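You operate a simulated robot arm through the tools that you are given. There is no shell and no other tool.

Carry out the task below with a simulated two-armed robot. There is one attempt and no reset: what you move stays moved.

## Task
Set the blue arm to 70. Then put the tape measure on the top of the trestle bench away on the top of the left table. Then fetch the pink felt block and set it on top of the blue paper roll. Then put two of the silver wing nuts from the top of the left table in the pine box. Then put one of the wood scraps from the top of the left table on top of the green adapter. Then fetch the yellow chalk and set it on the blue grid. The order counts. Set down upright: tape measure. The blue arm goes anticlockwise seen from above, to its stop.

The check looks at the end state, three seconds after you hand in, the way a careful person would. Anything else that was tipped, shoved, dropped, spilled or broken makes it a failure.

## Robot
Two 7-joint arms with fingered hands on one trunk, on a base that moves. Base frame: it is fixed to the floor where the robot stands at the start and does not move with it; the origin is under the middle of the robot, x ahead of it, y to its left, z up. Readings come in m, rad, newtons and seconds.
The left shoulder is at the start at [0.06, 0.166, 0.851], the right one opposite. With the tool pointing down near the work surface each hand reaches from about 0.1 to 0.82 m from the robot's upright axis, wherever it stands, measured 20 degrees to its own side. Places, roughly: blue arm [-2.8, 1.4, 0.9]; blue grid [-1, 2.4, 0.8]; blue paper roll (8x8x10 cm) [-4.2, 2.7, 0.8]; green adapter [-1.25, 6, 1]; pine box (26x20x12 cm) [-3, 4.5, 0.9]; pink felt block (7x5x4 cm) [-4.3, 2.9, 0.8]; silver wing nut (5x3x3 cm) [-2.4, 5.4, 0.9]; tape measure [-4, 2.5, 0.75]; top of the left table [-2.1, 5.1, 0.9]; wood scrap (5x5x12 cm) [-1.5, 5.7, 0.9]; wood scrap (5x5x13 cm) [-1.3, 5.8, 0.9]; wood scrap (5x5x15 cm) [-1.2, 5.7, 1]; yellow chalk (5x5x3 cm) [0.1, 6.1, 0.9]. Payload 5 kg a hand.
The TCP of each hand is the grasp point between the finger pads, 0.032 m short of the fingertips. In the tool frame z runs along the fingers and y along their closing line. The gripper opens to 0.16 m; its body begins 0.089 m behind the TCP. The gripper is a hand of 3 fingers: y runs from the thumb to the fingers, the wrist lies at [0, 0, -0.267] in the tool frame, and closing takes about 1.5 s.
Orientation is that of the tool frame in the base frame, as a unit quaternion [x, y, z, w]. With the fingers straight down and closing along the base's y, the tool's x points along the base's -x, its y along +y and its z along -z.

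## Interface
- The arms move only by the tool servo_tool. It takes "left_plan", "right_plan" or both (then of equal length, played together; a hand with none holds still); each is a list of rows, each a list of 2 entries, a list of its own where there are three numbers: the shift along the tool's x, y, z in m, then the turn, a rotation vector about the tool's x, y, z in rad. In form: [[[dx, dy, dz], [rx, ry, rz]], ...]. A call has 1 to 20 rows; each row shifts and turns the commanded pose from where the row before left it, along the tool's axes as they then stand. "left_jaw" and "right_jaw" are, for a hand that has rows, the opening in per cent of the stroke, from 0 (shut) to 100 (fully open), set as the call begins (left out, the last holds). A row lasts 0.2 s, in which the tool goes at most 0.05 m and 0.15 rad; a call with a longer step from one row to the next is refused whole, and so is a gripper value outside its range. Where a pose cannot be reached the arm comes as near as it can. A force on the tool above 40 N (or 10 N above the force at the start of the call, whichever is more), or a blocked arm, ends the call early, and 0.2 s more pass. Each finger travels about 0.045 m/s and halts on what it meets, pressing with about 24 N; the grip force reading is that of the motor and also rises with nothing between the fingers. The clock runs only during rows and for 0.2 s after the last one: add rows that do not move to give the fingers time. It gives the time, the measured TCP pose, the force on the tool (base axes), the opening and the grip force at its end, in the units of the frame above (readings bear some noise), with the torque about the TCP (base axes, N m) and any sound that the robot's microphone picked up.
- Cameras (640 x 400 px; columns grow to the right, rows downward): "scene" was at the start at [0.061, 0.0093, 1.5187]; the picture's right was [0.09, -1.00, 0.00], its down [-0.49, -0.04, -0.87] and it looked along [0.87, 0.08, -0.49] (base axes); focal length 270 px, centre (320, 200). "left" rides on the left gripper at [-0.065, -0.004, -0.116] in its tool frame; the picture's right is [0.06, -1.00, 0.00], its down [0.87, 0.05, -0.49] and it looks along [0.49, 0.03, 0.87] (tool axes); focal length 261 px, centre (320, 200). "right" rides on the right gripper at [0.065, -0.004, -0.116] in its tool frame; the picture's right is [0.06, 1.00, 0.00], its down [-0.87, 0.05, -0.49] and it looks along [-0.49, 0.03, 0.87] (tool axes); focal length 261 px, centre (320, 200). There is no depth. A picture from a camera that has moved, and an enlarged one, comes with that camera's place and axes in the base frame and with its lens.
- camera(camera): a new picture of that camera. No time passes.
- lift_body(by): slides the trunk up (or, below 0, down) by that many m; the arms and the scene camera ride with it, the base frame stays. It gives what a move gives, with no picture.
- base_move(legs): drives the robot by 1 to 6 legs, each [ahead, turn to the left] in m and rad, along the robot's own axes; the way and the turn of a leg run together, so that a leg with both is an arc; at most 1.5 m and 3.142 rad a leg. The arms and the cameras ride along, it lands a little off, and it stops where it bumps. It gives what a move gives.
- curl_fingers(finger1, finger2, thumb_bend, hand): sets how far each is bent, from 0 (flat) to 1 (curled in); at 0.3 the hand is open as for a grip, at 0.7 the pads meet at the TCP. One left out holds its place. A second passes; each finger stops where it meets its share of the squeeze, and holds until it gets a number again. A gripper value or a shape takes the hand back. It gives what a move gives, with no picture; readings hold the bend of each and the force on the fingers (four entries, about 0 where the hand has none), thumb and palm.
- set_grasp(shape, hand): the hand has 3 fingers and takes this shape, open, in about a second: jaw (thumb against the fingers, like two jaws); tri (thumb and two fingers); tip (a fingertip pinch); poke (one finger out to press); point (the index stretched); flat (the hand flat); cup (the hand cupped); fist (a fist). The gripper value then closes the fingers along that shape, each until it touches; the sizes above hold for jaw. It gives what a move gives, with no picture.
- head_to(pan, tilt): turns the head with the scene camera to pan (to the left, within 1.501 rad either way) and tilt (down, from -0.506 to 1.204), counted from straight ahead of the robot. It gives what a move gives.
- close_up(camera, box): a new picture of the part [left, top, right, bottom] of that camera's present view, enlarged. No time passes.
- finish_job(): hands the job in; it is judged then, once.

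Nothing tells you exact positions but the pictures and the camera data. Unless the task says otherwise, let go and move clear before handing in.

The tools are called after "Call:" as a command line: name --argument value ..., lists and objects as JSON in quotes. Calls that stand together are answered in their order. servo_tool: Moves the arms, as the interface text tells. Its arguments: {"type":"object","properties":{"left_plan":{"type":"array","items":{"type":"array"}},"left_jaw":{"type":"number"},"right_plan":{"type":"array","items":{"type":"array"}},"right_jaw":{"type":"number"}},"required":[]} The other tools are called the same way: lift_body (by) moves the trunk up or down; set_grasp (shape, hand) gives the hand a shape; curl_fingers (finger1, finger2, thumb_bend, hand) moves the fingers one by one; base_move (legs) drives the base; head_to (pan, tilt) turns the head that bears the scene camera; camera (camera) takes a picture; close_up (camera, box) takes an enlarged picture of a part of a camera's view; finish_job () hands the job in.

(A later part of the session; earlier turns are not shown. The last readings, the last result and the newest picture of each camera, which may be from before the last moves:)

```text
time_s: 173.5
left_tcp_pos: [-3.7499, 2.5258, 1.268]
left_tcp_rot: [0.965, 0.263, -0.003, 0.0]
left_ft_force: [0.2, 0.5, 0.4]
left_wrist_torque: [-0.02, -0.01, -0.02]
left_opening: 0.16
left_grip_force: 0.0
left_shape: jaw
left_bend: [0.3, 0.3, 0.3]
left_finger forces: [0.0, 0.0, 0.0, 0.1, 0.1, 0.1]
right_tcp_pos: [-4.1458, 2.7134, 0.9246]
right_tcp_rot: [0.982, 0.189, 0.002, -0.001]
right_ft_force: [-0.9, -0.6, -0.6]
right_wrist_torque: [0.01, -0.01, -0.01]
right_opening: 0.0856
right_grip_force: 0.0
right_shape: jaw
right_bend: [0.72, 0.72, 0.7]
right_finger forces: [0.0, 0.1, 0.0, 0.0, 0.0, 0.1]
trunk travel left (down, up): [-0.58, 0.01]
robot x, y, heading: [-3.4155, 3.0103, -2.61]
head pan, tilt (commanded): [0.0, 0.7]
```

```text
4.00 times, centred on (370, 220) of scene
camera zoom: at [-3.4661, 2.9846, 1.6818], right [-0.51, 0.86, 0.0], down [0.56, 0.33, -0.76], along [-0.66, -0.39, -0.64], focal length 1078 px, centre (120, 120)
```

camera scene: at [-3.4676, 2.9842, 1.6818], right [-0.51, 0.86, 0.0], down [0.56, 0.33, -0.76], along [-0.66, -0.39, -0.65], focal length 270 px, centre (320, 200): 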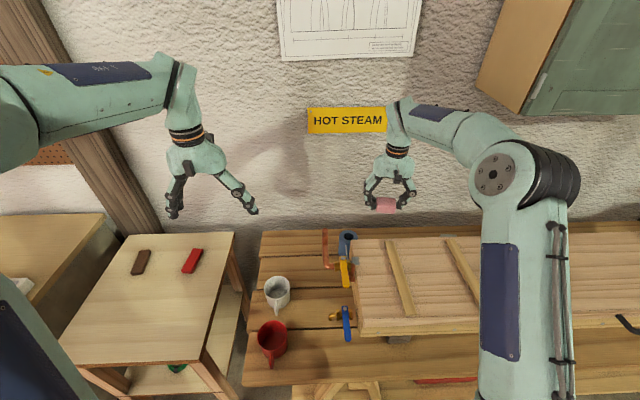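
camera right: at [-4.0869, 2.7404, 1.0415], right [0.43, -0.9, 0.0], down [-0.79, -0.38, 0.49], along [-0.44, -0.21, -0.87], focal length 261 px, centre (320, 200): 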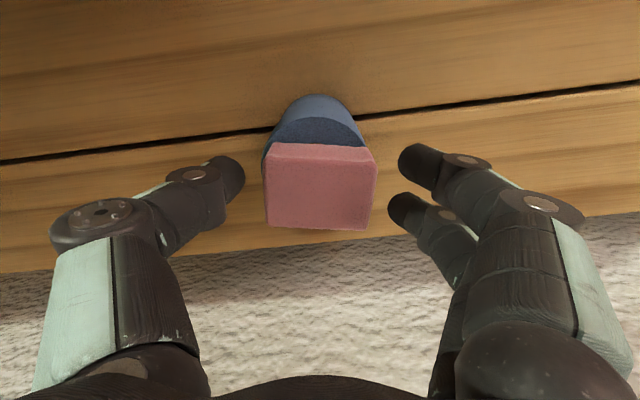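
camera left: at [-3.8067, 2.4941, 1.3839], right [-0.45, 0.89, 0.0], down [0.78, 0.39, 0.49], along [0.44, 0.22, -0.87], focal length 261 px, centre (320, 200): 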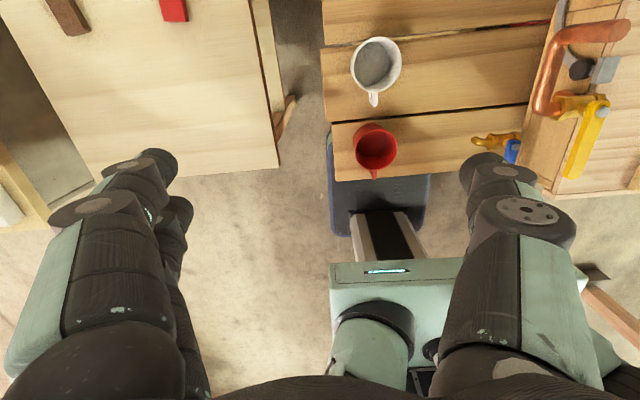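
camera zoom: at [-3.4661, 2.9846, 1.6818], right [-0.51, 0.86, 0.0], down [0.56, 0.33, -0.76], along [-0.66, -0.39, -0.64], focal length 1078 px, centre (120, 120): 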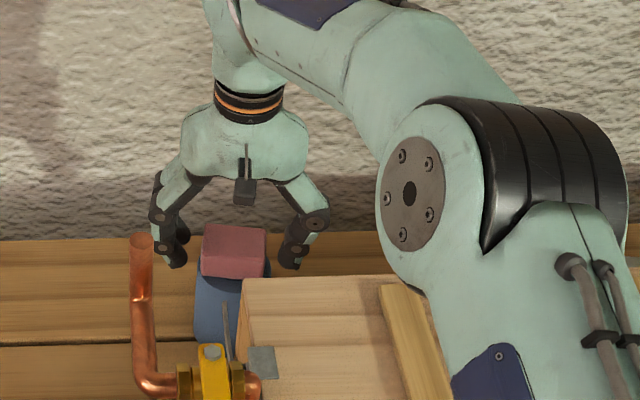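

Released; the felt block rests on the roll. I raise straight up and retrace the path out.

Call:
servo_tool --right_plan '[[[0, 0, -0.03], [0, 0, 0]], [[0, 0, -0.035], [0, 0, 0]], [[-0.006, -0.0312, -0.005], [0, 0, 0]], [[-0.006, -0.0312, 0], [0, 0, 0]], [[-0.004, -0.0312, 0], [0, 0, 0]], [[0.024, -0.004, -0.015], [0, 0, 0]], [[0.03, -0.005, -0.02], [0, 0, 0]], [[0.025, -0.004, -0.03], [0, 0, 0]], [[0, 0, -0.045], [0, 0, 0]], [[0, 0, -0.045], [0, 0, 0]], [[0.03, 0, -0.035], [0, 0, 0]], [[0.035, 0, -0.03], [0, 0, 0]], [[0.035, 0, -0.03], [0, 0, 0]]]'

Call:
camera --camera "scene"

Call:
close_up --camera "scene" --box '[280, 170, 440, 290]'

Call:
camera --camera "right"

```text
time_s: 176.3
left_tcp_pos: [-3.7471, 2.5265, 1.2692]
left_tcp_rot: [0.965, 0.261, -0.003, 0.0]
left_ft_force: [0.2, 0.5, -0.2]
left_wrist_torque: [-0.03, 0.03, -0.01]
left_opening: 0.1596
left_grip_force: 0.0
left_shape: jaw
left_bend: [0.3, 0.3, 0.3]
left_finger forces: [0.0, 0.0, 0.1, 0.1, 0.0, 0.1]
right_tcp_pos: [-4.034, 2.8726, 1.2471]
right_tcp_rot: [0.982, 0.191, 0.002, 0.0]
right_ft_force: [0.4, 0.3, 0.5]
right_wrist_torque: [0.0, 0.02, -0.02]
right_opening: 0.086
right_grip_force: 0.0
right_shape: jaw
right_bend: [0.72, 0.72, 0.7]
right_finger forces: [0.1, 0.0, 0.0, 0.1, 0.0, 0.1]
trunk travel left (down, up): [-0.58, 0.01]
robot x, y, heading: [-3.414, 3.0129, -2.611]
head pan, tilt (commanded): [0.0, 0.7]
```

```text
taken
camera scene: at [-3.4643, 2.9859, 1.6819], right [-0.51, 0.86, 0.0], down [0.56, 0.33, -0.77], along [-0.66, -0.39, -0.64], focal length 270 px, centre (320, 200)
```

scene: 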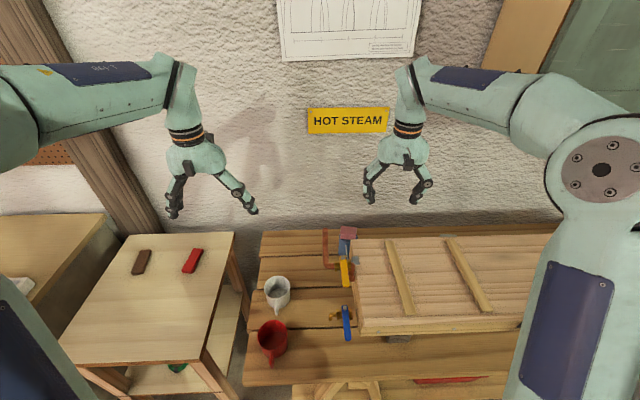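

```text
3.33 times, centred on (360, 230) of scene
camera zoom: at [-3.4643, 2.9859, 1.6819], right [-0.51, 0.86, 0.0], down [0.56, 0.33, -0.77], along [-0.66, -0.39, -0.64], focal length 898 px, centre (187, 100)
```

zoom: 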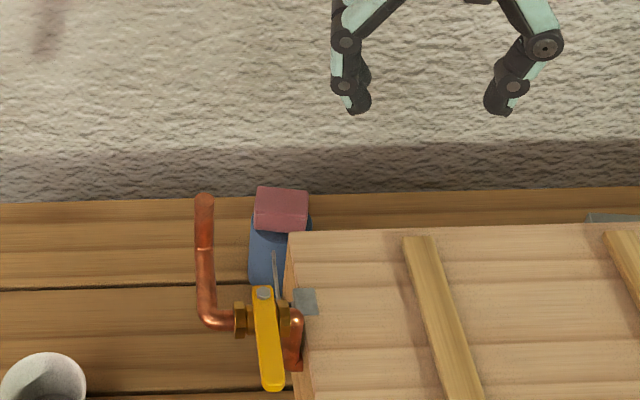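

```text
taken
camera right: at [-3.9736, 2.8993, 1.3641], right [0.43, -0.9, 0.0], down [-0.79, -0.38, 0.49], along [-0.44, -0.21, -0.87], focal length 261 px, centre (320, 200)
```

right: 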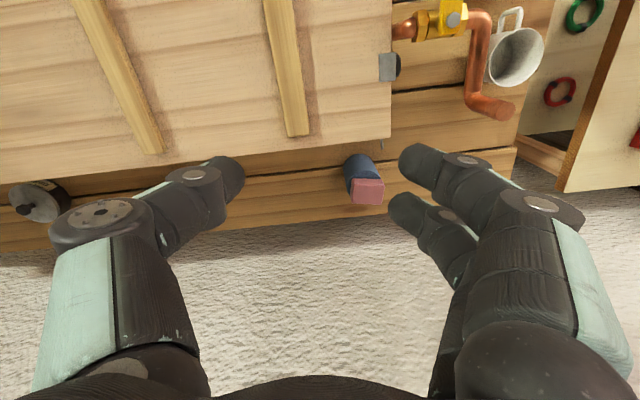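

The felt block sits on top of the blue roll. Now the wing nuts: I back off, turn to face along the corridor, and look at the left table.

Call:
base_move --legs '[[-0.28, 0], [0, -1.9]]'

Call:
head_to --pan -0.5 --tilt 0.4

Call:
camera --camera "scene"

```text
time_s: 183.0
left_tcp_pos: [-3.5199, 3.6293, 1.2689]
left_tcp_rot: [0.771, -0.637, -0.002, 0.0]
left_ft_force: [-0.3, -0.2, -0.6]
left_wrist_torque: [-0.01, 0.01, -0.03]
left_opening: 0.1603
left_grip_force: 0.0
left_shape: jaw
left_bend: [0.3, 0.3, 0.3]
left_finger forces: [0.0, 0.1, 0.0, 0.1, 0.0, 0.0]
right_tcp_pos: [-3.0998, 3.7842, 1.2464]
right_tcp_rot: [0.722, -0.692, 0.003, 0.001]
right_ft_force: [-0.1, 0.4, -0.5]
right_wrist_torque: [-0.01, -0.01, 0.0]
right_opening: 0.0856
right_grip_force: 0.0
right_shape: jaw
right_bend: [0.72, 0.72, 0.7]
right_finger forces: [0.0, 0.0, 0.0, 0.1, 0.0, 0.0]
trunk travel left (down, up): [-0.58, 0.01]
robot x, y, heading: [-3.1732, 3.1527, 1.761]
head pan, tilt (commanded): [0.0, 0.7]
```

```text
time_s: 184.0
left_tcp_pos: [-3.5202, 3.6295, 1.2691]
left_tcp_rot: [0.771, -0.637, -0.002, -0.001]
left_ft_force: [-0.7, -0.1, -0.2]
left_wrist_torque: [-0.04, -0.02, -0.01]
left_opening: 0.1599
left_grip_force: 0.1
left_shape: jaw
left_bend: [0.3, 0.3, 0.3]
left_finger forces: [0.1, 0.1, 0.0, 0.1, 0.0, 0.1]
right_tcp_pos: [-3.0994, 3.7829, 1.2464]
right_tcp_rot: [0.722, -0.692, 0.003, 0.001]
right_ft_force: [-0.2, -0.9, 0.3]
right_wrist_torque: [-0.03, -0.01, 0.01]
right_opening: 0.0858
right_grip_force: 0.0
right_shape: jaw
right_bend: [0.72, 0.72, 0.7]
right_finger forces: [0.0, 0.0, 0.1, 0.0, 0.0, 0.0]
trunk travel left (down, up): [-0.58, 0.01]
robot x, y, heading: [-3.1755, 3.1592, 1.762]
head pan, tilt (commanded): [-0.499, 0.4]
```

```text
taken
camera scene: at [-3.1385, 3.2156, 1.7086], right [0.95, -0.3, 0.0], down [-0.12, -0.37, -0.92], along [0.28, 0.88, -0.39], focal length 270 px, centre (320, 200)
```

scene: 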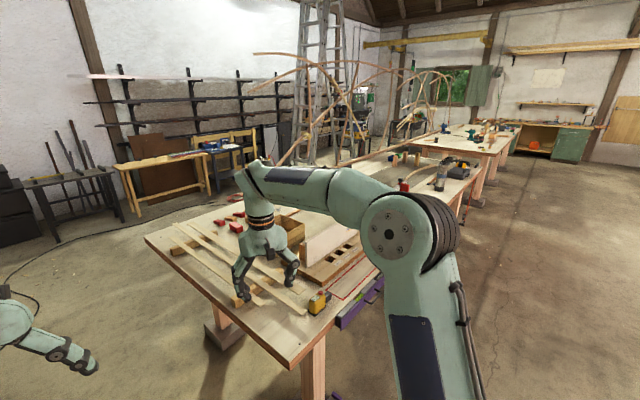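

I drive into the corridor at the table's left end to look at the table's rear part and the space behind it.

Call:
base_move --legs '[[0, 0.466], [0.67, 0], [0, -0.3]]'

Call:
head_to --pan -0.7 --tilt 0.5

Call:
camera --camera "scene"

Call:
head_to --pan 0.2 --tilt 0.5

Call:
camera --camera "scene"

```text
time_s: 190.1
left_tcp_pos: [-4.0085, 4.1041, 1.2687]
left_tcp_rot: [0.822, -0.569, -0.003, -0.001]
left_ft_force: [-0.1, -0.1, 0.3]
left_wrist_torque: [0.0, 0.04, -0.02]
left_opening: 0.1599
left_grip_force: 0.1
left_shape: jaw
left_bend: [0.3, 0.3, 0.3]
left_finger forces: [0.0, 0.0, 0.0, 0.1, 0.0, 0.0]
right_tcp_pos: [-3.619, 4.3252, 1.2459]
right_tcp_rot: [0.778, -0.628, 0.003, 0.002]
right_ft_force: [0.0, 1.0, -0.1]
right_wrist_torque: [-0.02, 0.04, -0.01]
right_opening: 0.0859
right_grip_force: 0.1
right_shape: jaw
right_bend: [0.72, 0.72, 0.7]
right_finger forces: [0.0, 0.0, 0.1, 0.1, 0.0, 0.1]
trunk travel left (down, up): [-0.58, 0.01]
robot x, y, heading: [-3.5858, 3.6922, 1.93]
head pan, tilt (commanded): [-0.499, 0.4]
```

```text
time_s: 190.8
left_tcp_pos: [-4.0089, 4.1031, 1.2684]
left_tcp_rot: [0.822, -0.569, -0.002, -0.001]
left_ft_force: [0.2, 0.0, -0.6]
left_wrist_torque: [0.0, 0.02, 0.0]
left_opening: 0.1599
left_grip_force: 0.0
left_shape: jaw
left_bend: [0.3, 0.3, 0.3]
left_finger forces: [0.0, 0.0, 0.1, 0.0, 0.1, 0.0]
right_tcp_pos: [-3.6197, 4.3241, 1.2458]
right_tcp_rot: [0.778, -0.629, 0.003, 0.001]
right_ft_force: [-0.1, 0.8, 0.9]
right_wrist_torque: [0.0, 0.03, 0.01]
right_opening: 0.0859
right_grip_force: 0.0
right_shape: jaw
right_bend: [0.72, 0.72, 0.7]
right_finger forces: [0.0, 0.0, 0.1, 0.0, 0.1, 0.0]
trunk travel left (down, up): [-0.58, 0.01]
robot x, y, heading: [-3.587, 3.6952, 1.93]
head pan, tilt (commanded): [-0.7, 0.499]
```

```text
taken
camera scene: at [-3.5458, 3.7533, 1.6996], right [0.94, -0.33, 0.0], down [-0.16, -0.45, -0.88], along [0.29, 0.83, -0.48], focal length 270 px, centre (320, 200)
```

scene: 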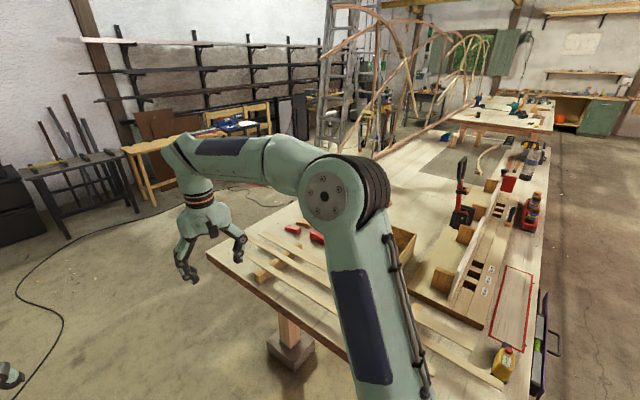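

```text
time_s: 192.0
left_tcp_pos: [-4.0092, 4.1027, 1.2682]
left_tcp_rot: [0.823, -0.569, -0.002, -0.001]
left_ft_force: [-0.7, 0.5, 0.7]
left_wrist_torque: [0.02, -0.04, -0.01]
left_opening: 0.1601
left_grip_force: 0.1
left_shape: jaw
left_bend: [0.3, 0.3, 0.3]
left_finger forces: [0.0, 0.0, 0.0, 0.0, 0.0, 0.0]
right_tcp_pos: [-3.6202, 4.325, 1.2459]
right_tcp_rot: [0.778, -0.629, 0.002, 0.0]
right_ft_force: [0.4, 1.1, 0.6]
right_wrist_torque: [0.0, 0.01, 0.01]
right_opening: 0.0856
right_grip_force: 0.1
right_shape: jaw
right_bend: [0.72, 0.72, 0.7]
right_finger forces: [0.0, 0.1, 0.0, 0.0, 0.0, 0.0]
trunk travel left (down, up): [-0.58, 0.01]
robot x, y, heading: [-3.5847, 3.6976, 1.923]
head pan, tilt (commanded): [0.201, 0.499]
```

```text
taken
camera scene: at [-3.6241, 3.7447, 1.6995], right [0.85, 0.53, 0.0], down [0.25, -0.41, -0.88], along [-0.47, 0.74, -0.48], focal length 270 px, centre (320, 200)
```

scene: 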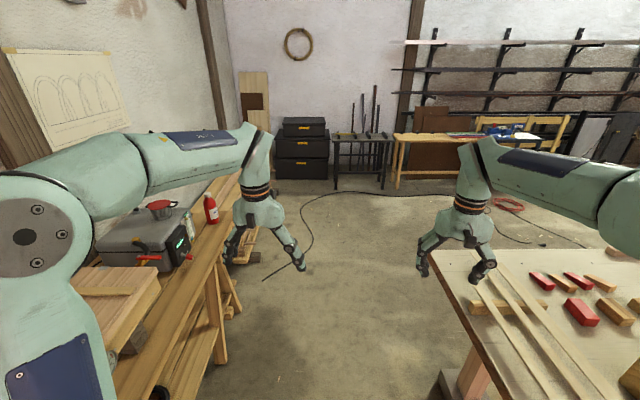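

There's open floor behind the table. I drive along the corridor past the table's end and look along its rear side.

Call:
base_move --legs '[[0, 0.185], [0.78, 0], [0.77, 0], [0, -1.2]]'

Call:
head_to --pan -0.5 --tilt 0.45

Call:
camera --camera "scene"

```text
time_s: 203.6
left_tcp_pos: [-4.2834, 5.5757, 1.2684]
left_tcp_rot: [-0.456, 0.89, 0.002, 0.002]
left_ft_force: [0.5, -0.8, 0.6]
left_wrist_torque: [0.01, 0.01, 0.02]
left_opening: 0.1598
left_grip_force: 0.1
left_shape: jaw
left_bend: [0.3, 0.3, 0.3]
left_finger forces: [0.1, 0.0, 0.0, 0.0, 0.1, 0.1]
right_tcp_pos: [-3.8837, 5.3759, 1.2454]
right_tcp_rot: [-0.389, 0.921, -0.001, -0.003]
right_ft_force: [0.3, -0.4, -0.4]
right_wrist_torque: [0.01, 0.01, 0.01]
right_opening: 0.086
right_grip_force: 0.1
right_shape: jaw
right_bend: [0.72, 0.72, 0.7]
right_finger forces: [0.0, 0.0, 0.0, 0.0, 0.0, 0.0]
trunk travel left (down, up): [-0.58, 0.01]
robot x, y, heading: [-4.3908, 4.9946, 0.951]
head pan, tilt (commanded): [0.201, 0.499]
```

```text
time_s: 204.7
left_tcp_pos: [-4.2842, 5.5743, 1.2679]
left_tcp_rot: [-0.456, 0.89, 0.001, 0.002]
left_ft_force: [-0.9, 0.7, -0.1]
left_wrist_torque: [-0.02, 0.02, -0.02]
left_opening: 0.1596
left_grip_force: 0.0
left_shape: jaw
left_bend: [0.3, 0.3, 0.3]
left_finger forces: [0.0, 0.0, 0.0, 0.0, 0.1, 0.1]
right_tcp_pos: [-3.8825, 5.3768, 1.2461]
right_tcp_rot: [-0.389, 0.921, -0.002, -0.002]
right_ft_force: [-0.4, -0.2, 0.1]
right_wrist_torque: [-0.01, -0.01, 0.0]
right_opening: 0.0861
right_grip_force: 0.1
right_shape: jaw
right_bend: [0.72, 0.72, 0.7]
right_finger forces: [0.1, 0.0, 0.1, 0.1, 0.1, 0.0]
trunk travel left (down, up): [-0.58, 0.01]
robot x, y, heading: [-4.3889, 4.9969, 0.951]
head pan, tilt (commanded): [-0.499, 0.45]
```

```text
taken
camera scene: at [-4.3227, 5.0143, 1.704], right [0.44, -0.9, 0.0], down [-0.39, -0.19, -0.9], along [0.81, 0.39, -0.44], focal length 270 px, centre (320, 200)
```

scene: 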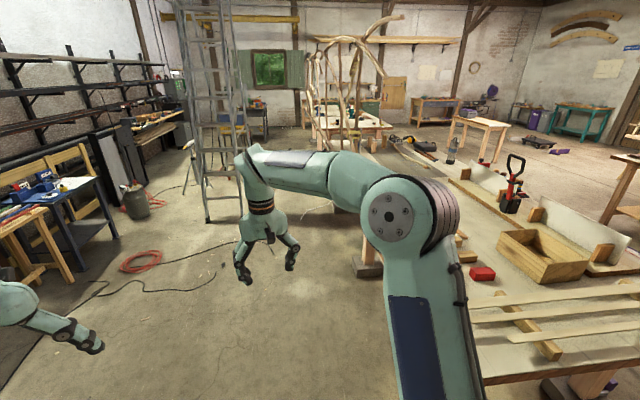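

The rear lane is free. I drive along the table's rear side and turn to face it near the wing nuts.

Call:
base_move --legs '[[0, -0.416], [0.65, 0], [0.65, 0], [0, -1.57]]'

Call:
head_to --pan 0.0 --tilt 0.7

Call:
camera --camera "scene"

```text
time_s: 216.8
left_tcp_pos: [-2.7747, 5.3441, 1.2696]
left_tcp_rot: [0.497, 0.868, -0.002, 0.003]
left_ft_force: [-0.3, -1.5, -0.1]
left_wrist_torque: [0.02, -0.01, 0.03]
left_opening: 0.1596
left_grip_force: 0.0
left_shape: jaw
left_bend: [0.3, 0.3, 0.3]
left_finger forces: [0.1, 0.0, 0.0, 0.1, 0.1, 0.0]
right_tcp_pos: [-3.1206, 5.0577, 1.2459]
right_tcp_rot: [0.56, 0.829, 0.001, -0.003]
right_ft_force: [0.0, 0.9, -0.1]
right_wrist_torque: [0.02, -0.01, 0.02]
right_opening: 0.0863
right_grip_force: 0.1
right_shape: jaw
right_bend: [0.72, 0.72, 0.7]
right_finger forces: [0.0, 0.1, 0.0, 0.1, 0.1, 0.0]
trunk travel left (down, up): [-0.58, 0.01]
robot x, y, heading: [-3.259, 5.6738, -1.04]
head pan, tilt (commanded): [-0.499, 0.45]
```

```text
time_s: 217.8
left_tcp_pos: [-2.7753, 5.343, 1.269]
left_tcp_rot: [0.497, 0.868, -0.002, 0.003]
left_ft_force: [0.1, 0.0, -0.7]
left_wrist_torque: [0.04, 0.01, 0.0]
left_opening: 0.16
left_grip_force: 0.1
left_shape: jaw
left_bend: [0.3, 0.3, 0.3]
left_finger forces: [0.1, 0.1, 0.2, 0.0, 0.0, 0.0]
right_tcp_pos: [-3.1201, 5.0582, 1.2459]
right_tcp_rot: [0.56, 0.828, 0.001, -0.002]
right_ft_force: [-0.3, -1.2, -0.5]
right_wrist_torque: [0.03, 0.01, -0.06]
right_opening: 0.0864
right_grip_force: 0.0
right_shape: jaw
right_bend: [0.72, 0.72, 0.7]
right_finger forces: [0.1, 0.0, 0.0, 0.1, 0.1, 0.0]
trunk travel left (down, up): [-0.58, 0.01]
robot x, y, heading: [-3.2621, 5.672, -1.038]
head pan, tilt (commanded): [0.0, 0.7]
```

```text
taken
camera scene: at [-3.2328, 5.6275, 1.6819], right [-0.86, -0.51, 0.0], down [-0.33, 0.56, -0.77], along [0.39, -0.66, -0.64], focal length 270 px, centre (320, 200)
```

scene: 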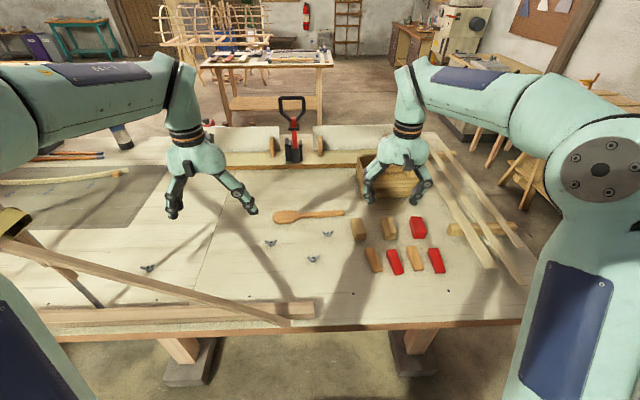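

I see four wing nuts on the table, the wooden spoon, small blocks, and the pine box. I zoom in to measure.

Call:
close_up --camera "scene" --box '[240, 200, 360, 290]'

Call:
close_up --camera "scene" --box '[100, 130, 480, 340]'

Call:
camera --camera "right"

Call:
camera --camera "left"

```text
4.44 times, centred on (300, 245) of scene
camera zoom: at [-3.2328, 5.6275, 1.6819], right [-0.86, -0.51, 0.0], down [-0.33, 0.56, -0.77], along [0.39, -0.66, -0.64], focal length 1198 px, centre (409, 0)
```

zoom: 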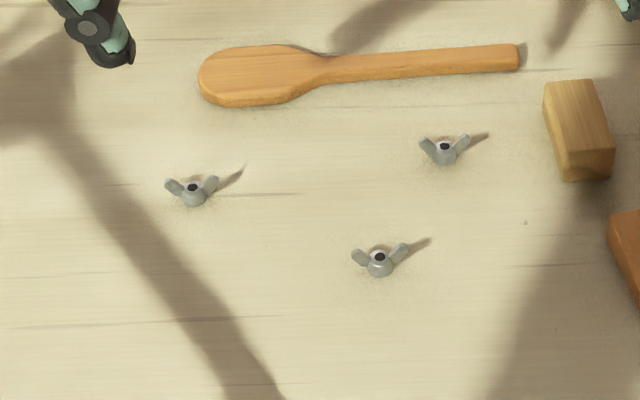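

```text
1.68 times, centred on (290, 235) of scene
camera zoom: at [-3.2328, 5.6275, 1.6819], right [-0.86, -0.51, 0.0], down [-0.33, 0.56, -0.77], along [0.39, -0.66, -0.64], focal length 454 px, centre (370, 141)
```

zoom: 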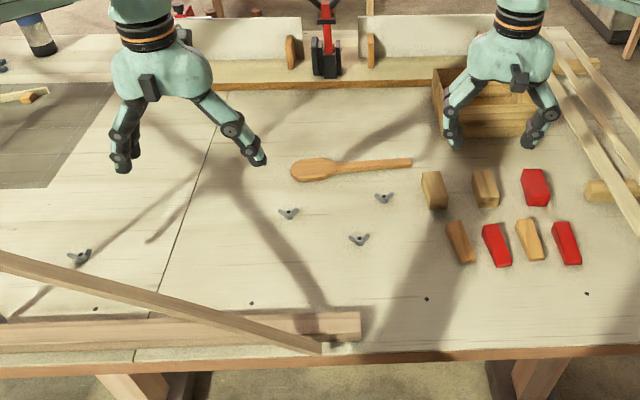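

```text
taken
camera right: at [-3.1474, 5.1157, 1.3629], right [0.9, 0.43, 0.0], down [0.38, -0.79, 0.49], along [0.21, -0.44, -0.87], focal length 261 px, centre (320, 200)
```

right: 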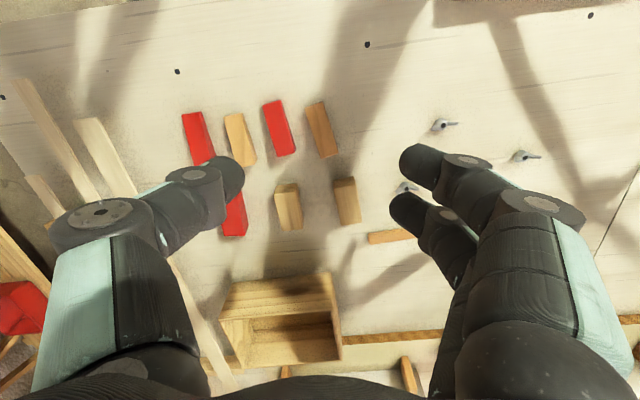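

```text
taken
camera left: at [-2.7462, 5.2853, 1.3844], right [-0.89, -0.45, 0.0], down [-0.39, 0.78, 0.49], along [-0.22, 0.43, -0.87], focal length 261 px, centre (320, 200)
```

left: 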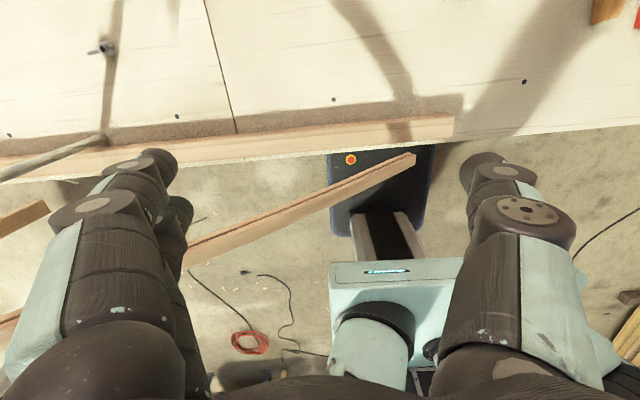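

Nut positions at table height: A (-2.903, 5.115), B (-2.889, 4.981), C (-2.725, 5.134). I take A with the right hand: turn it so the fingers close across the wings, then hover above it.

Call:
servo_tool --right_plan '[[[0, 0, 0], [0, 0, 0.139]], [[0, 0, 0], [0, 0, 0.139]], [[0, 0, 0], [0, 0, 0.139]], [[0, 0, 0], [0, 0, 0.139]], [[0, 0, 0], [0, 0, 0.139]], [[0, 0, 0], [0, 0, 0.139]], [[0, 0, 0], [0, 0, 0.139]], [[0, 0, 0], [0, 0, 0.139]], [[0.0375, 0.0247, 0], [0, 0, 0]], [[0.0375, 0.0247, 0], [0, 0, 0]], [[0.0375, 0.0247, 0], [0, 0, 0]], [[0.0375, 0.0247, 0], [0, 0, 0]], [[0.0375, 0.0247, 0], [0, 0, 0]], [[0, 0, 0.049], [0, 0, 0]], [[0, 0, 0.049], [0, 0, 0]], [[0, 0, 0.049], [0, 0, 0]], [[0, 0, 0.049], [0, 0, 0]], [[0, 0, 0.049], [0, 0, 0]]]' --right_jaw 45

Call:
camera --camera "right"

Call:
camera --camera "scene"

```text
time_s: 221.6
left_tcp_pos: [-2.7756, 5.3438, 1.2676]
left_tcp_rot: [0.496, 0.868, -0.001, 0.002]
left_ft_force: [-1.1, 1.0, -0.7]
left_wrist_torque: [0.07, -0.02, 0.0]
left_opening: 0.16
left_grip_force: 0.0
left_shape: jaw
left_bend: [0.3, 0.3, 0.3]
left_finger forces: [0.0, 0.0, 0.0, 0.0, 0.0, 0.0]
right_tcp_pos: [-2.9048, 5.1177, 1.0036]
right_tcp_rot: [0.913, 0.409, 0.0, -0.004]
right_ft_force: [0.0, -0.2, -0.5]
right_wrist_torque: [0.0, 0.02, 0.02]
right_opening: 0.0725
right_grip_force: 0.1
right_shape: jaw
right_bend: [0.73, 0.73, 0.7]
right_finger forces: [0.1, 0.1, 0.1, 0.0, 0.0, 0.0]
trunk travel left (down, up): [-0.58, 0.01]
robot x, y, heading: [-3.2629, 5.6715, -1.04]
head pan, tilt (commanded): [0.0, 0.7]
```

```text
taken
camera right: at [-2.8627, 5.1676, 1.1191], right [0.79, -0.62, 0.0], down [-0.54, -0.69, 0.49], along [-0.31, -0.38, -0.87], focal length 261 px, centre (320, 200)
```

right: 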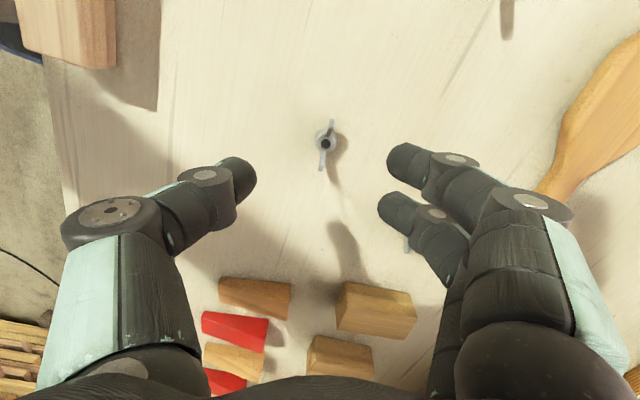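

```text
taken
camera scene: at [-3.2325, 5.6268, 1.6819], right [-0.86, -0.51, 0.0], down [-0.33, 0.56, -0.76], along [0.39, -0.66, -0.64], focal length 270 px, centre (320, 200)
```

scene: 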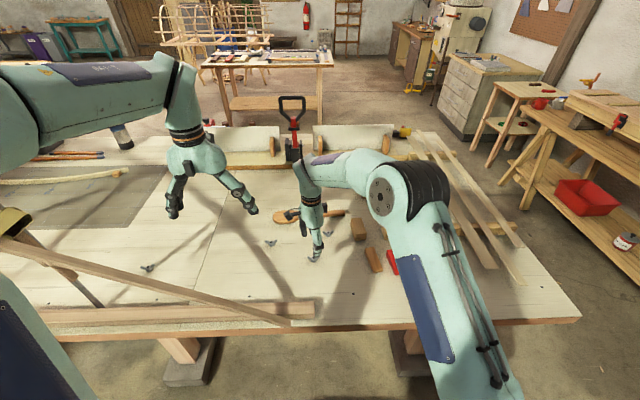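

The nut is almost centred. I correct by a few millimetres, align with its wings, and lower.

Call:
servo_tool --right_plan '[[[-0.005, 0.008, 0.02], [0, 0, 0]], [[0, 0, 0.02], [0, 0, 0.1]], [[0, 0, 0.02], [0, 0, 0.1]]]'

Call:
camera --camera "right"

```text
time_s: 222.4
left_tcp_pos: [-2.7751, 5.3442, 1.2676]
left_tcp_rot: [0.498, 0.867, -0.001, 0.002]
left_ft_force: [-0.2, -0.4, 0.1]
left_wrist_torque: [0.02, 0.0, -0.01]
left_opening: 0.1602
left_grip_force: 0.1
left_shape: jaw
left_bend: [0.3, 0.3, 0.3]
left_finger forces: [0.0, 0.0, 0.0, 0.1, 0.0, 0.0]
right_tcp_pos: [-2.9037, 5.1072, 0.9422]
right_tcp_rot: [0.949, 0.314, -0.001, -0.003]
right_ft_force: [0.9, -0.3, 0.2]
right_wrist_torque: [0.01, 0.01, 0.03]
right_opening: 0.0722
right_grip_force: 0.0
right_shape: jaw
right_bend: [0.73, 0.73, 0.7]
right_finger forces: [0.1, 0.1, 0.0, 0.0, 0.0, 0.0]
trunk travel left (down, up): [-0.58, 0.01]
robot x, y, heading: [-3.2627, 5.6718, -1.04]
head pan, tilt (commanded): [0.0, 0.7]
```

```text
taken
camera right: at [-2.8515, 5.1486, 1.0576], right [0.65, -0.76, -0.01], down [-0.66, -0.57, 0.49], along [-0.38, -0.31, -0.87], focal length 261 px, centre (320, 200)
```

right: 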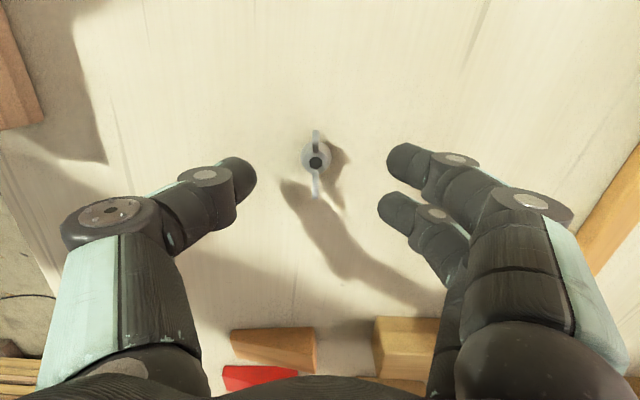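

Aligned. I lower the fingertips to just above the table and close.

Call:
servo_tool --right_plan '[[[0.001, -0.001, 0.016], [0, 0, 0]], [[0, 0, 0.014], [0, 0, 0]]]'

Call:
servo_tool --right_plan '[[[0, 0, 0], [0, 0, 0]], [[0, 0, 0], [0, 0, 0]], [[0, 0, 0], [0, 0, 0]], [[0, 0, 0], [0, 0, 0]], [[0, 0, 0], [0, 0, 0]], [[0, 0, 0], [0, 0, 0]], [[0, 0, 0], [0, 0, 0]]]' --right_jaw 0

Call:
camera --camera "right"

```text
time_s: 223.0
left_tcp_pos: [-2.775, 5.3438, 1.2688]
left_tcp_rot: [0.497, 0.868, -0.002, 0.002]
left_ft_force: [-0.6, 0.1, -0.2]
left_wrist_torque: [-0.01, 0.01, 0.0]
left_opening: 0.16
left_grip_force: 0.0
left_shape: jaw
left_bend: [0.3, 0.3, 0.3]
left_finger forces: [0.0, 0.0, 0.1, 0.1, 0.0, 0.0]
right_tcp_pos: [-2.9004, 5.1087, 0.9139]
right_tcp_rot: [0.949, 0.316, 0.0, -0.002]
right_ft_force: [1.0, -0.5, 3.9]
right_wrist_torque: [-0.15, -0.1, 0.01]
right_opening: 0.0725
right_grip_force: 0.0
right_shape: jaw
right_bend: [0.73, 0.73, 0.7]
right_finger forces: [1.8, 2.0, 0.1, 0.0, 0.1, 0.1]
trunk travel left (down, up): [-0.58, 0.01]
robot x, y, heading: [-3.2623, 5.6739, -1.038]
head pan, tilt (commanded): [0.0, 0.7]
```

```text
time_s: 224.6
left_tcp_pos: [-2.7749, 5.3458, 1.2682]
left_tcp_rot: [0.497, 0.868, -0.002, 0.002]
left_ft_force: [-0.4, -0.4, 0.0]
left_wrist_torque: [-0.02, 0.05, 0.0]
left_opening: 0.1599
left_grip_force: 0.0
left_shape: jaw
left_bend: [0.3, 0.3, 0.3]
left_finger forces: [0.0, 0.0, 0.0, 0.1, 0.0, 0.1]
right_tcp_pos: [-2.9035, 5.1092, 0.9122]
right_tcp_rot: [0.949, 0.315, -0.001, -0.002]
right_ft_force: [1.2, -1.8, 4.8]
right_wrist_torque: [-0.1, -0.08, 0.0]
right_opening: 0.0171
right_grip_force: 24.3
right_shape: jaw
right_bend: [0.75, 0.75, 0.72]
right_finger forces: [7.3, 7.4, 0.1, 0.0, 10.2, 0.0]
trunk travel left (down, up): [-0.58, 0.01]
robot x, y, heading: [-3.2604, 5.674, -1.039]
head pan, tilt (commanded): [0.0, 0.7]
```

```text
taken
camera right: at [-2.8513, 5.1503, 1.0287], right [0.65, -0.76, -0.01], down [-0.66, -0.57, 0.49], along [-0.38, -0.31, -0.87], focal length 261 px, centre (320, 200)
```

right: 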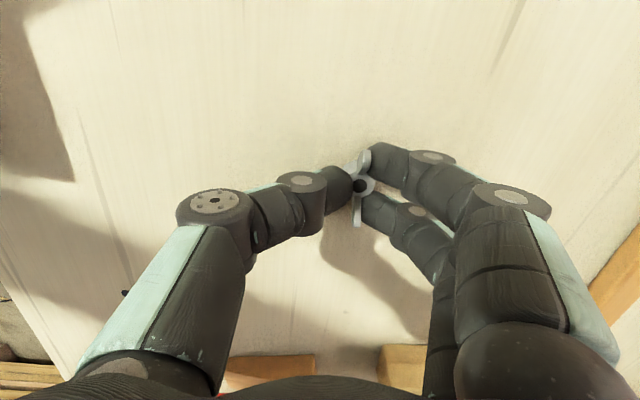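

The nut is between thumb and fingers. I lift it and check.

Call:
servo_tool --right_plan '[[[0, 0, -0.01], [0, 0, 0]], [[0, 0, -0.03], [0, 0, 0]], [[0, 0, -0.04], [0, 0, 0]], [[0, 0, -0.04], [0, 0, 0]]]'

Call:
camera --camera "right"

Call:
close_up --camera "scene" --box '[240, 180, 380, 290]'

```text
time_s: 225.6
left_tcp_pos: [-2.7752, 5.345, 1.2685]
left_tcp_rot: [0.497, 0.868, -0.002, 0.002]
left_ft_force: [-0.3, 0.3, 0.1]
left_wrist_torque: [-0.01, 0.04, 0.02]
left_opening: 0.1598
left_grip_force: 0.0
left_shape: jaw
left_bend: [0.3, 0.3, 0.3]
left_finger forces: [0.0, 0.0, 0.0, 0.0, 0.1, 0.1]
right_tcp_pos: [-2.902, 5.1093, 1.0321]
right_tcp_rot: [0.949, 0.316, -0.002, -0.003]
right_ft_force: [0.1, 0.8, -0.1]
right_wrist_torque: [0.01, -0.04, -0.01]
right_opening: 0.0144
right_grip_force: 24.0
right_shape: jaw
right_bend: [0.75, 0.75, 0.72]
right_finger forces: [3.8, 3.7, 0.0, 0.0, 8.6, 0.1]
trunk travel left (down, up): [-0.58, 0.01]
robot x, y, heading: [-3.2632, 5.6758, -1.035]
head pan, tilt (commanded): [0.0, 0.7]
```

```text
taken
camera right: at [-2.8519, 5.1506, 1.148], right [0.65, -0.76, -0.01], down [-0.66, -0.57, 0.49], along [-0.38, -0.31, -0.87], focal length 261 px, centre (320, 200)
```

right: 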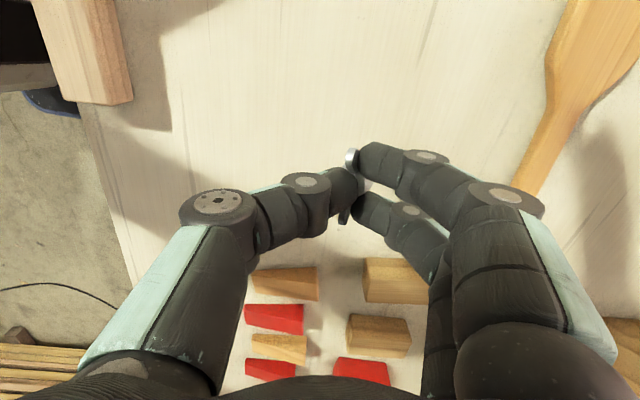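

```text
3.64 times, centred on (310, 235) of scene
camera zoom: at [-3.233, 5.6281, 1.6818], right [-0.86, -0.51, 0.0], down [-0.33, 0.56, -0.77], along [0.39, -0.66, -0.64], focal length 980 px, centre (356, 73)
```

zoom: 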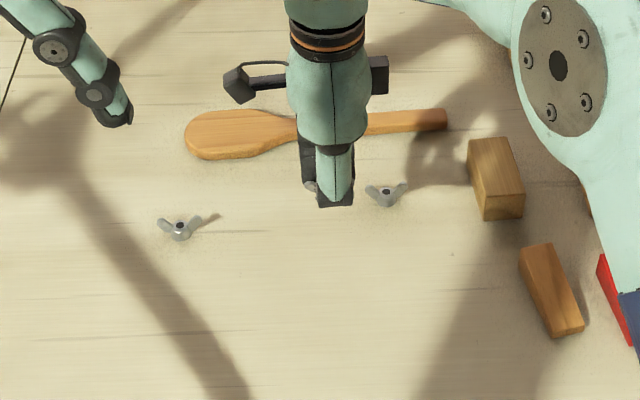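

The nut is held firmly. I move the right hand up and out to the right, then bring the left hand over the other nut at (-2.725, 5.134).

Call:
servo_tool --right_plan '[[[0, 0, -0.04], [0, 0, 0]], [[-0.035, -0.004, -0.03], [0, 0, 0]], [[-0.035, -0.004, -0.03], [0, 0, 0]], [[-0.035, -0.004, -0.03], [0, 0, 0]], [[-0.035, -0.004, -0.03], [0, 0, 0]], [[-0.04, -0.004, -0.01], [0, 0, 0]]]'

Call:
servo_tool --left_plan '[[[0, 0, 0], [0, 0, 0.1499]], [[0, 0, 0], [0, 0, 0.1499]], [[0, 0, 0], [0, 0, 0.1499]], [[0, 0, 0], [0, 0, 0.1499]], [[0, 0, 0], [0, 0, 0.1499]], [[0, 0, 0], [0, 0, 0.1499]], [[0, 0, 0], [0, 0, 0.1499]], [[0, 0, 0], [0, 0, 0.1499]], [[0, 0, 0], [0, 0, 0.1499]], [[0, 0, 0], [0, 0, 0.1499]], [[-0.0156, 0.0405, 0.02], [0, 0, 0]], [[-0.0156, 0.0405, 0.02], [0, 0, 0]], [[-0.0156, 0.0405, 0.02], [0, 0, 0]], [[-0.0156, 0.0405, 0.02], [0, 0, 0]], [[-0.0156, 0.0405, 0.02], [0, 0, 0]], [[0, 0, 0.042], [0, 0, 0]], [[0, 0, 0.042], [0, 0, 0]], [[0, 0, 0.042], [0, 0, 0]], [[0, 0, 0.042], [0, 0, 0]]]' --left_jaw 45

Call:
camera --camera "left"

Call:
camera --camera "scene"

```text
time_s: 227.0
left_tcp_pos: [-2.7766, 5.3431, 1.2677]
left_tcp_rot: [0.497, 0.868, -0.001, 0.003]
left_ft_force: [-0.8, -0.6, 0.1]
left_wrist_torque: [0.03, -0.04, -0.01]
left_opening: 0.1598
left_grip_force: 0.0
left_shape: jaw
left_bend: [0.3, 0.3, 0.3]
left_finger forces: [0.1, 0.1, 0.0, 0.0, 0.0, 0.0]
right_tcp_pos: [-3.0598, 5.016, 1.2006]
right_tcp_rot: [0.949, 0.315, 0.0, -0.002]
right_ft_force: [0.1, 0.1, 0.1]
right_wrist_torque: [0.06, -0.02, 0.02]
right_opening: 0.0143
right_grip_force: 24.5
right_shape: jaw
right_bend: [0.75, 0.75, 0.72]
right_finger forces: [3.9, 3.6, 0.0, 0.0, 8.4, 0.0]
trunk travel left (down, up): [-0.58, 0.01]
robot x, y, heading: [-3.264, 5.6712, -1.04]
head pan, tilt (commanded): [0.0, 0.7]
```

```text
time_s: 231.0
left_tcp_pos: [-2.7233, 5.131, 1.0]
left_tcp_rot: [0.955, 0.298, 0.0, 0.002]
left_ft_force: [0.8, 0.0, -0.9]
left_wrist_torque: [0.01, 0.05, -0.01]
left_opening: 0.0723
left_grip_force: 0.1
left_shape: jaw
left_bend: [0.73, 0.73, 0.7]
left_finger forces: [0.0, 0.0, 0.1, 0.1, 0.0, 0.0]
right_tcp_pos: [-3.0571, 5.0159, 1.2004]
right_tcp_rot: [0.949, 0.316, -0.001, -0.002]
right_ft_force: [0.7, 0.4, -0.3]
right_wrist_torque: [0.03, 0.0, 0.03]
right_opening: 0.0143
right_grip_force: 24.1
right_shape: jaw
right_bend: [0.75, 0.75, 0.72]
right_finger forces: [3.9, 3.7, 0.0, 0.0, 8.5, 0.0]
trunk travel left (down, up): [-0.58, 0.01]
robot x, y, heading: [-3.2608, 5.6768, -1.036]
head pan, tilt (commanded): [0.0, 0.7]
```

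```text
taken
camera left: at [-2.7798, 5.0965, 1.1156], right [-0.51, 0.86, -0.01], down [0.74, 0.45, 0.49], along [0.42, 0.25, -0.87], focal length 261 px, centre (320, 200)
```

left: 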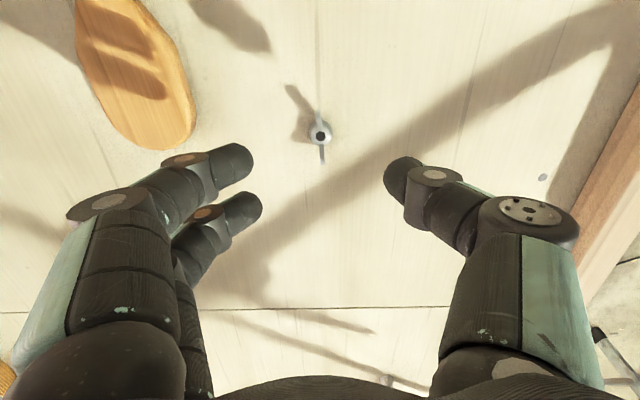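

```text
taken
camera scene: at [-3.2321, 5.6265, 1.6818], right [-0.86, -0.51, 0.0], down [-0.33, 0.56, -0.76], along [0.39, -0.66, -0.64], focal length 270 px, centre (320, 200)
```

scene: 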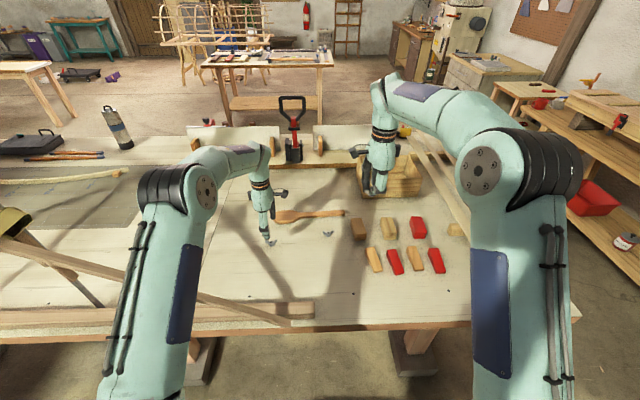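

The second nut is aligned under the left hand. I correct by 7 mm along x and lower in two stages.

Call:
servo_tool --left_plan '[[[-0.007, 0, 0.03], [0, 0, 0]], [[0, 0, 0.03], [0, 0, 0]]]'

Call:
camera --camera "left"

```text
time_s: 231.6
left_tcp_pos: [-2.7291, 5.1288, 0.9404]
left_tcp_rot: [0.955, 0.297, 0.001, 0.002]
left_ft_force: [-1.3, -0.3, 0.1]
left_wrist_torque: [0.02, 0.01, 0.0]
left_opening: 0.0725
left_grip_force: 0.1
left_shape: jaw
left_bend: [0.73, 0.73, 0.7]
left_finger forces: [0.1, 0.0, 0.0, 0.0, 0.0, 0.0]
right_tcp_pos: [-3.0568, 5.0168, 1.2004]
right_tcp_rot: [0.949, 0.315, -0.001, -0.003]
right_ft_force: [-0.1, 0.2, -0.5]
right_wrist_torque: [0.03, 0.01, -0.02]
right_opening: 0.0143
right_grip_force: 23.4
right_shape: jaw
right_bend: [0.75, 0.75, 0.72]
right_finger forces: [3.8, 3.7, 0.0, 0.0, 8.5, 0.0]
trunk travel left (down, up): [-0.58, 0.01]
robot x, y, heading: [-3.2614, 5.6781, -1.038]
head pan, tilt (commanded): [0.0, 0.7]
```

```text
taken
camera left: at [-2.7854, 5.0939, 1.0572], right [-0.51, 0.86, -0.01], down [0.75, 0.45, 0.49], along [0.42, 0.25, -0.87], focal length 261 px, centre (320, 200)
```

left: 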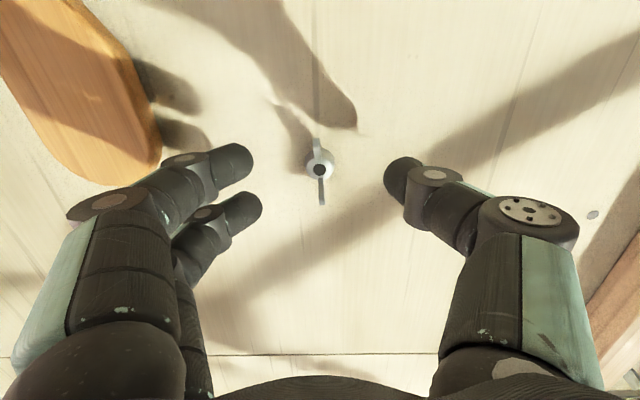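

Centred. I lower the fingertips to the table and close on it.

Call:
servo_tool --left_plan '[[[0.002, 0, 0.015], [0, 0, 0]], [[0, 0, 0.012], [0, 0, 0]]]'

Call:
servo_tool --left_plan '[[[0, 0, 0], [0, 0, 0]], [[0, 0, 0], [0, 0, 0]], [[0, 0, 0], [0, 0, 0]], [[0, 0, 0], [0, 0, 0]], [[0, 0, 0], [0, 0, 0]], [[0, 0, 0], [0, 0, 0]], [[0, 0, 0], [0, 0, 0]]]' --left_jaw 0

Call:
servo_tool --left_plan '[[[0, 0, -0.01], [0, 0, 0]], [[0, 0, -0.03], [0, 0, 0]], [[0, 0, -0.04], [0, 0, 0]], [[0, 0, -0.04], [0, 0, 0]]]'

Call:
camera --camera "left"

Call:
close_up --camera "scene" --box '[220, 160, 440, 310]'

```text
time_s: 232.2
left_tcp_pos: [-2.726, 5.1289, 0.9147]
left_tcp_rot: [0.955, 0.297, 0.0, 0.003]
left_ft_force: [-0.6, 0.0, 0.0]
left_wrist_torque: [-0.01, -0.02, -0.02]
left_opening: 0.0725
left_grip_force: 0.1
left_shape: jaw
left_bend: [0.73, 0.73, 0.7]
left_finger forces: [0.0, 0.0, 0.1, 0.0, 0.0, 0.2]
right_tcp_pos: [-3.0581, 5.0173, 1.2011]
right_tcp_rot: [0.949, 0.316, -0.001, -0.002]
right_ft_force: [-0.2, -0.6, -0.5]
right_wrist_torque: [-0.01, 0.02, 0.01]
right_opening: 0.0142
right_grip_force: 23.8
right_shape: jaw
right_bend: [0.75, 0.75, 0.72]
right_finger forces: [3.8, 3.7, 0.0, 0.1, 8.5, 0.0]
trunk travel left (down, up): [-0.58, 0.01]
robot x, y, heading: [-3.2574, 5.6761, -1.034]
head pan, tilt (commanded): [0.0, 0.7]
```

```text
time_s: 233.8
left_tcp_pos: [-2.7262, 5.1291, 0.9142]
left_tcp_rot: [0.955, 0.296, 0.001, 0.002]
left_ft_force: [-1.4, 0.3, 2.1]
left_wrist_torque: [0.05, 0.0, 0.02]
left_opening: 0.0056
left_grip_force: 24.5
left_shape: jaw
left_bend: [0.71, 0.71, 0.7]
left_finger forces: [10.0, 10.5, 0.1, 0.0, 19.9, 0.0]
right_tcp_pos: [-3.0578, 5.0158, 1.2013]
right_tcp_rot: [0.949, 0.316, -0.001, -0.002]
right_ft_force: [0.3, -0.9, -0.5]
right_wrist_torque: [0.01, 0.0, 0.0]
right_opening: 0.0141
right_grip_force: 24.1
right_shape: jaw
right_bend: [0.75, 0.75, 0.72]
right_finger forces: [3.9, 3.6, 0.0, 0.0, 8.5, 0.0]
trunk travel left (down, up): [-0.58, 0.01]
robot x, y, heading: [-3.2613, 5.6748, -1.038]
head pan, tilt (commanded): [0.0, 0.7]
```

```text
time_s: 234.8
left_tcp_pos: [-2.7286, 5.1311, 1.0343]
left_tcp_rot: [0.955, 0.297, 0.001, 0.002]
left_ft_force: [-0.2, 0.7, -0.1]
left_wrist_torque: [0.0, 0.0, 0.01]
left_opening: 0.005
left_grip_force: 24.2
left_shape: jaw
left_bend: [0.71, 0.71, 0.7]
left_finger forces: [9.8, 10.8, 0.0, 0.1, 17.7, 0.0]
right_tcp_pos: [-3.0593, 5.0155, 1.2008]
right_tcp_rot: [0.949, 0.316, -0.001, -0.003]
right_ft_force: [0.2, 0.6, -0.2]
right_wrist_torque: [0.01, -0.01, 0.0]
right_opening: 0.0144
right_grip_force: 23.8
right_shape: jaw
right_bend: [0.75, 0.75, 0.72]
right_finger forces: [3.9, 3.7, 0.0, 0.0, 8.6, 0.1]
trunk travel left (down, up): [-0.58, 0.01]
robot x, y, heading: [-3.2604, 5.6754, -1.036]
head pan, tilt (commanded): [0.0, 0.7]
```

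```text
taken
camera left: at [-2.7849, 5.0966, 1.1504], right [-0.51, 0.86, 0.0], down [0.75, 0.45, 0.49], along [0.42, 0.25, -0.87], focal length 261 px, centre (320, 200)
```

left: 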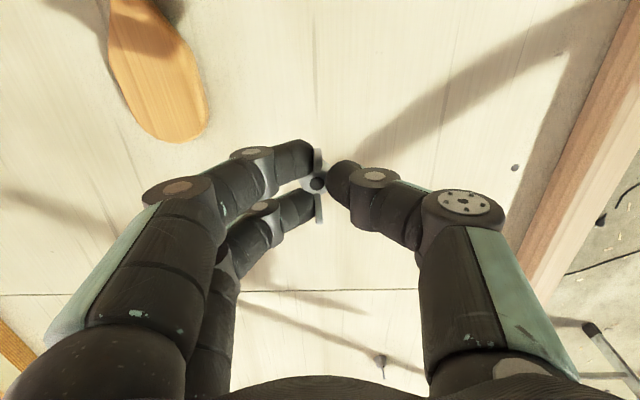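

```text
2.67 times, centred on (330, 235) of scene
camera zoom: at [-3.2333, 5.628, 1.6818], right [-0.86, -0.51, 0.0], down [-0.33, 0.56, -0.77], along [0.39, -0.66, -0.64], focal length 719 px, centre (293, 107)
```

zoom: 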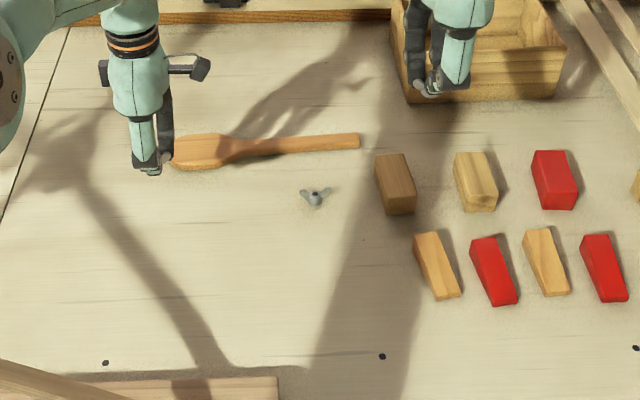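

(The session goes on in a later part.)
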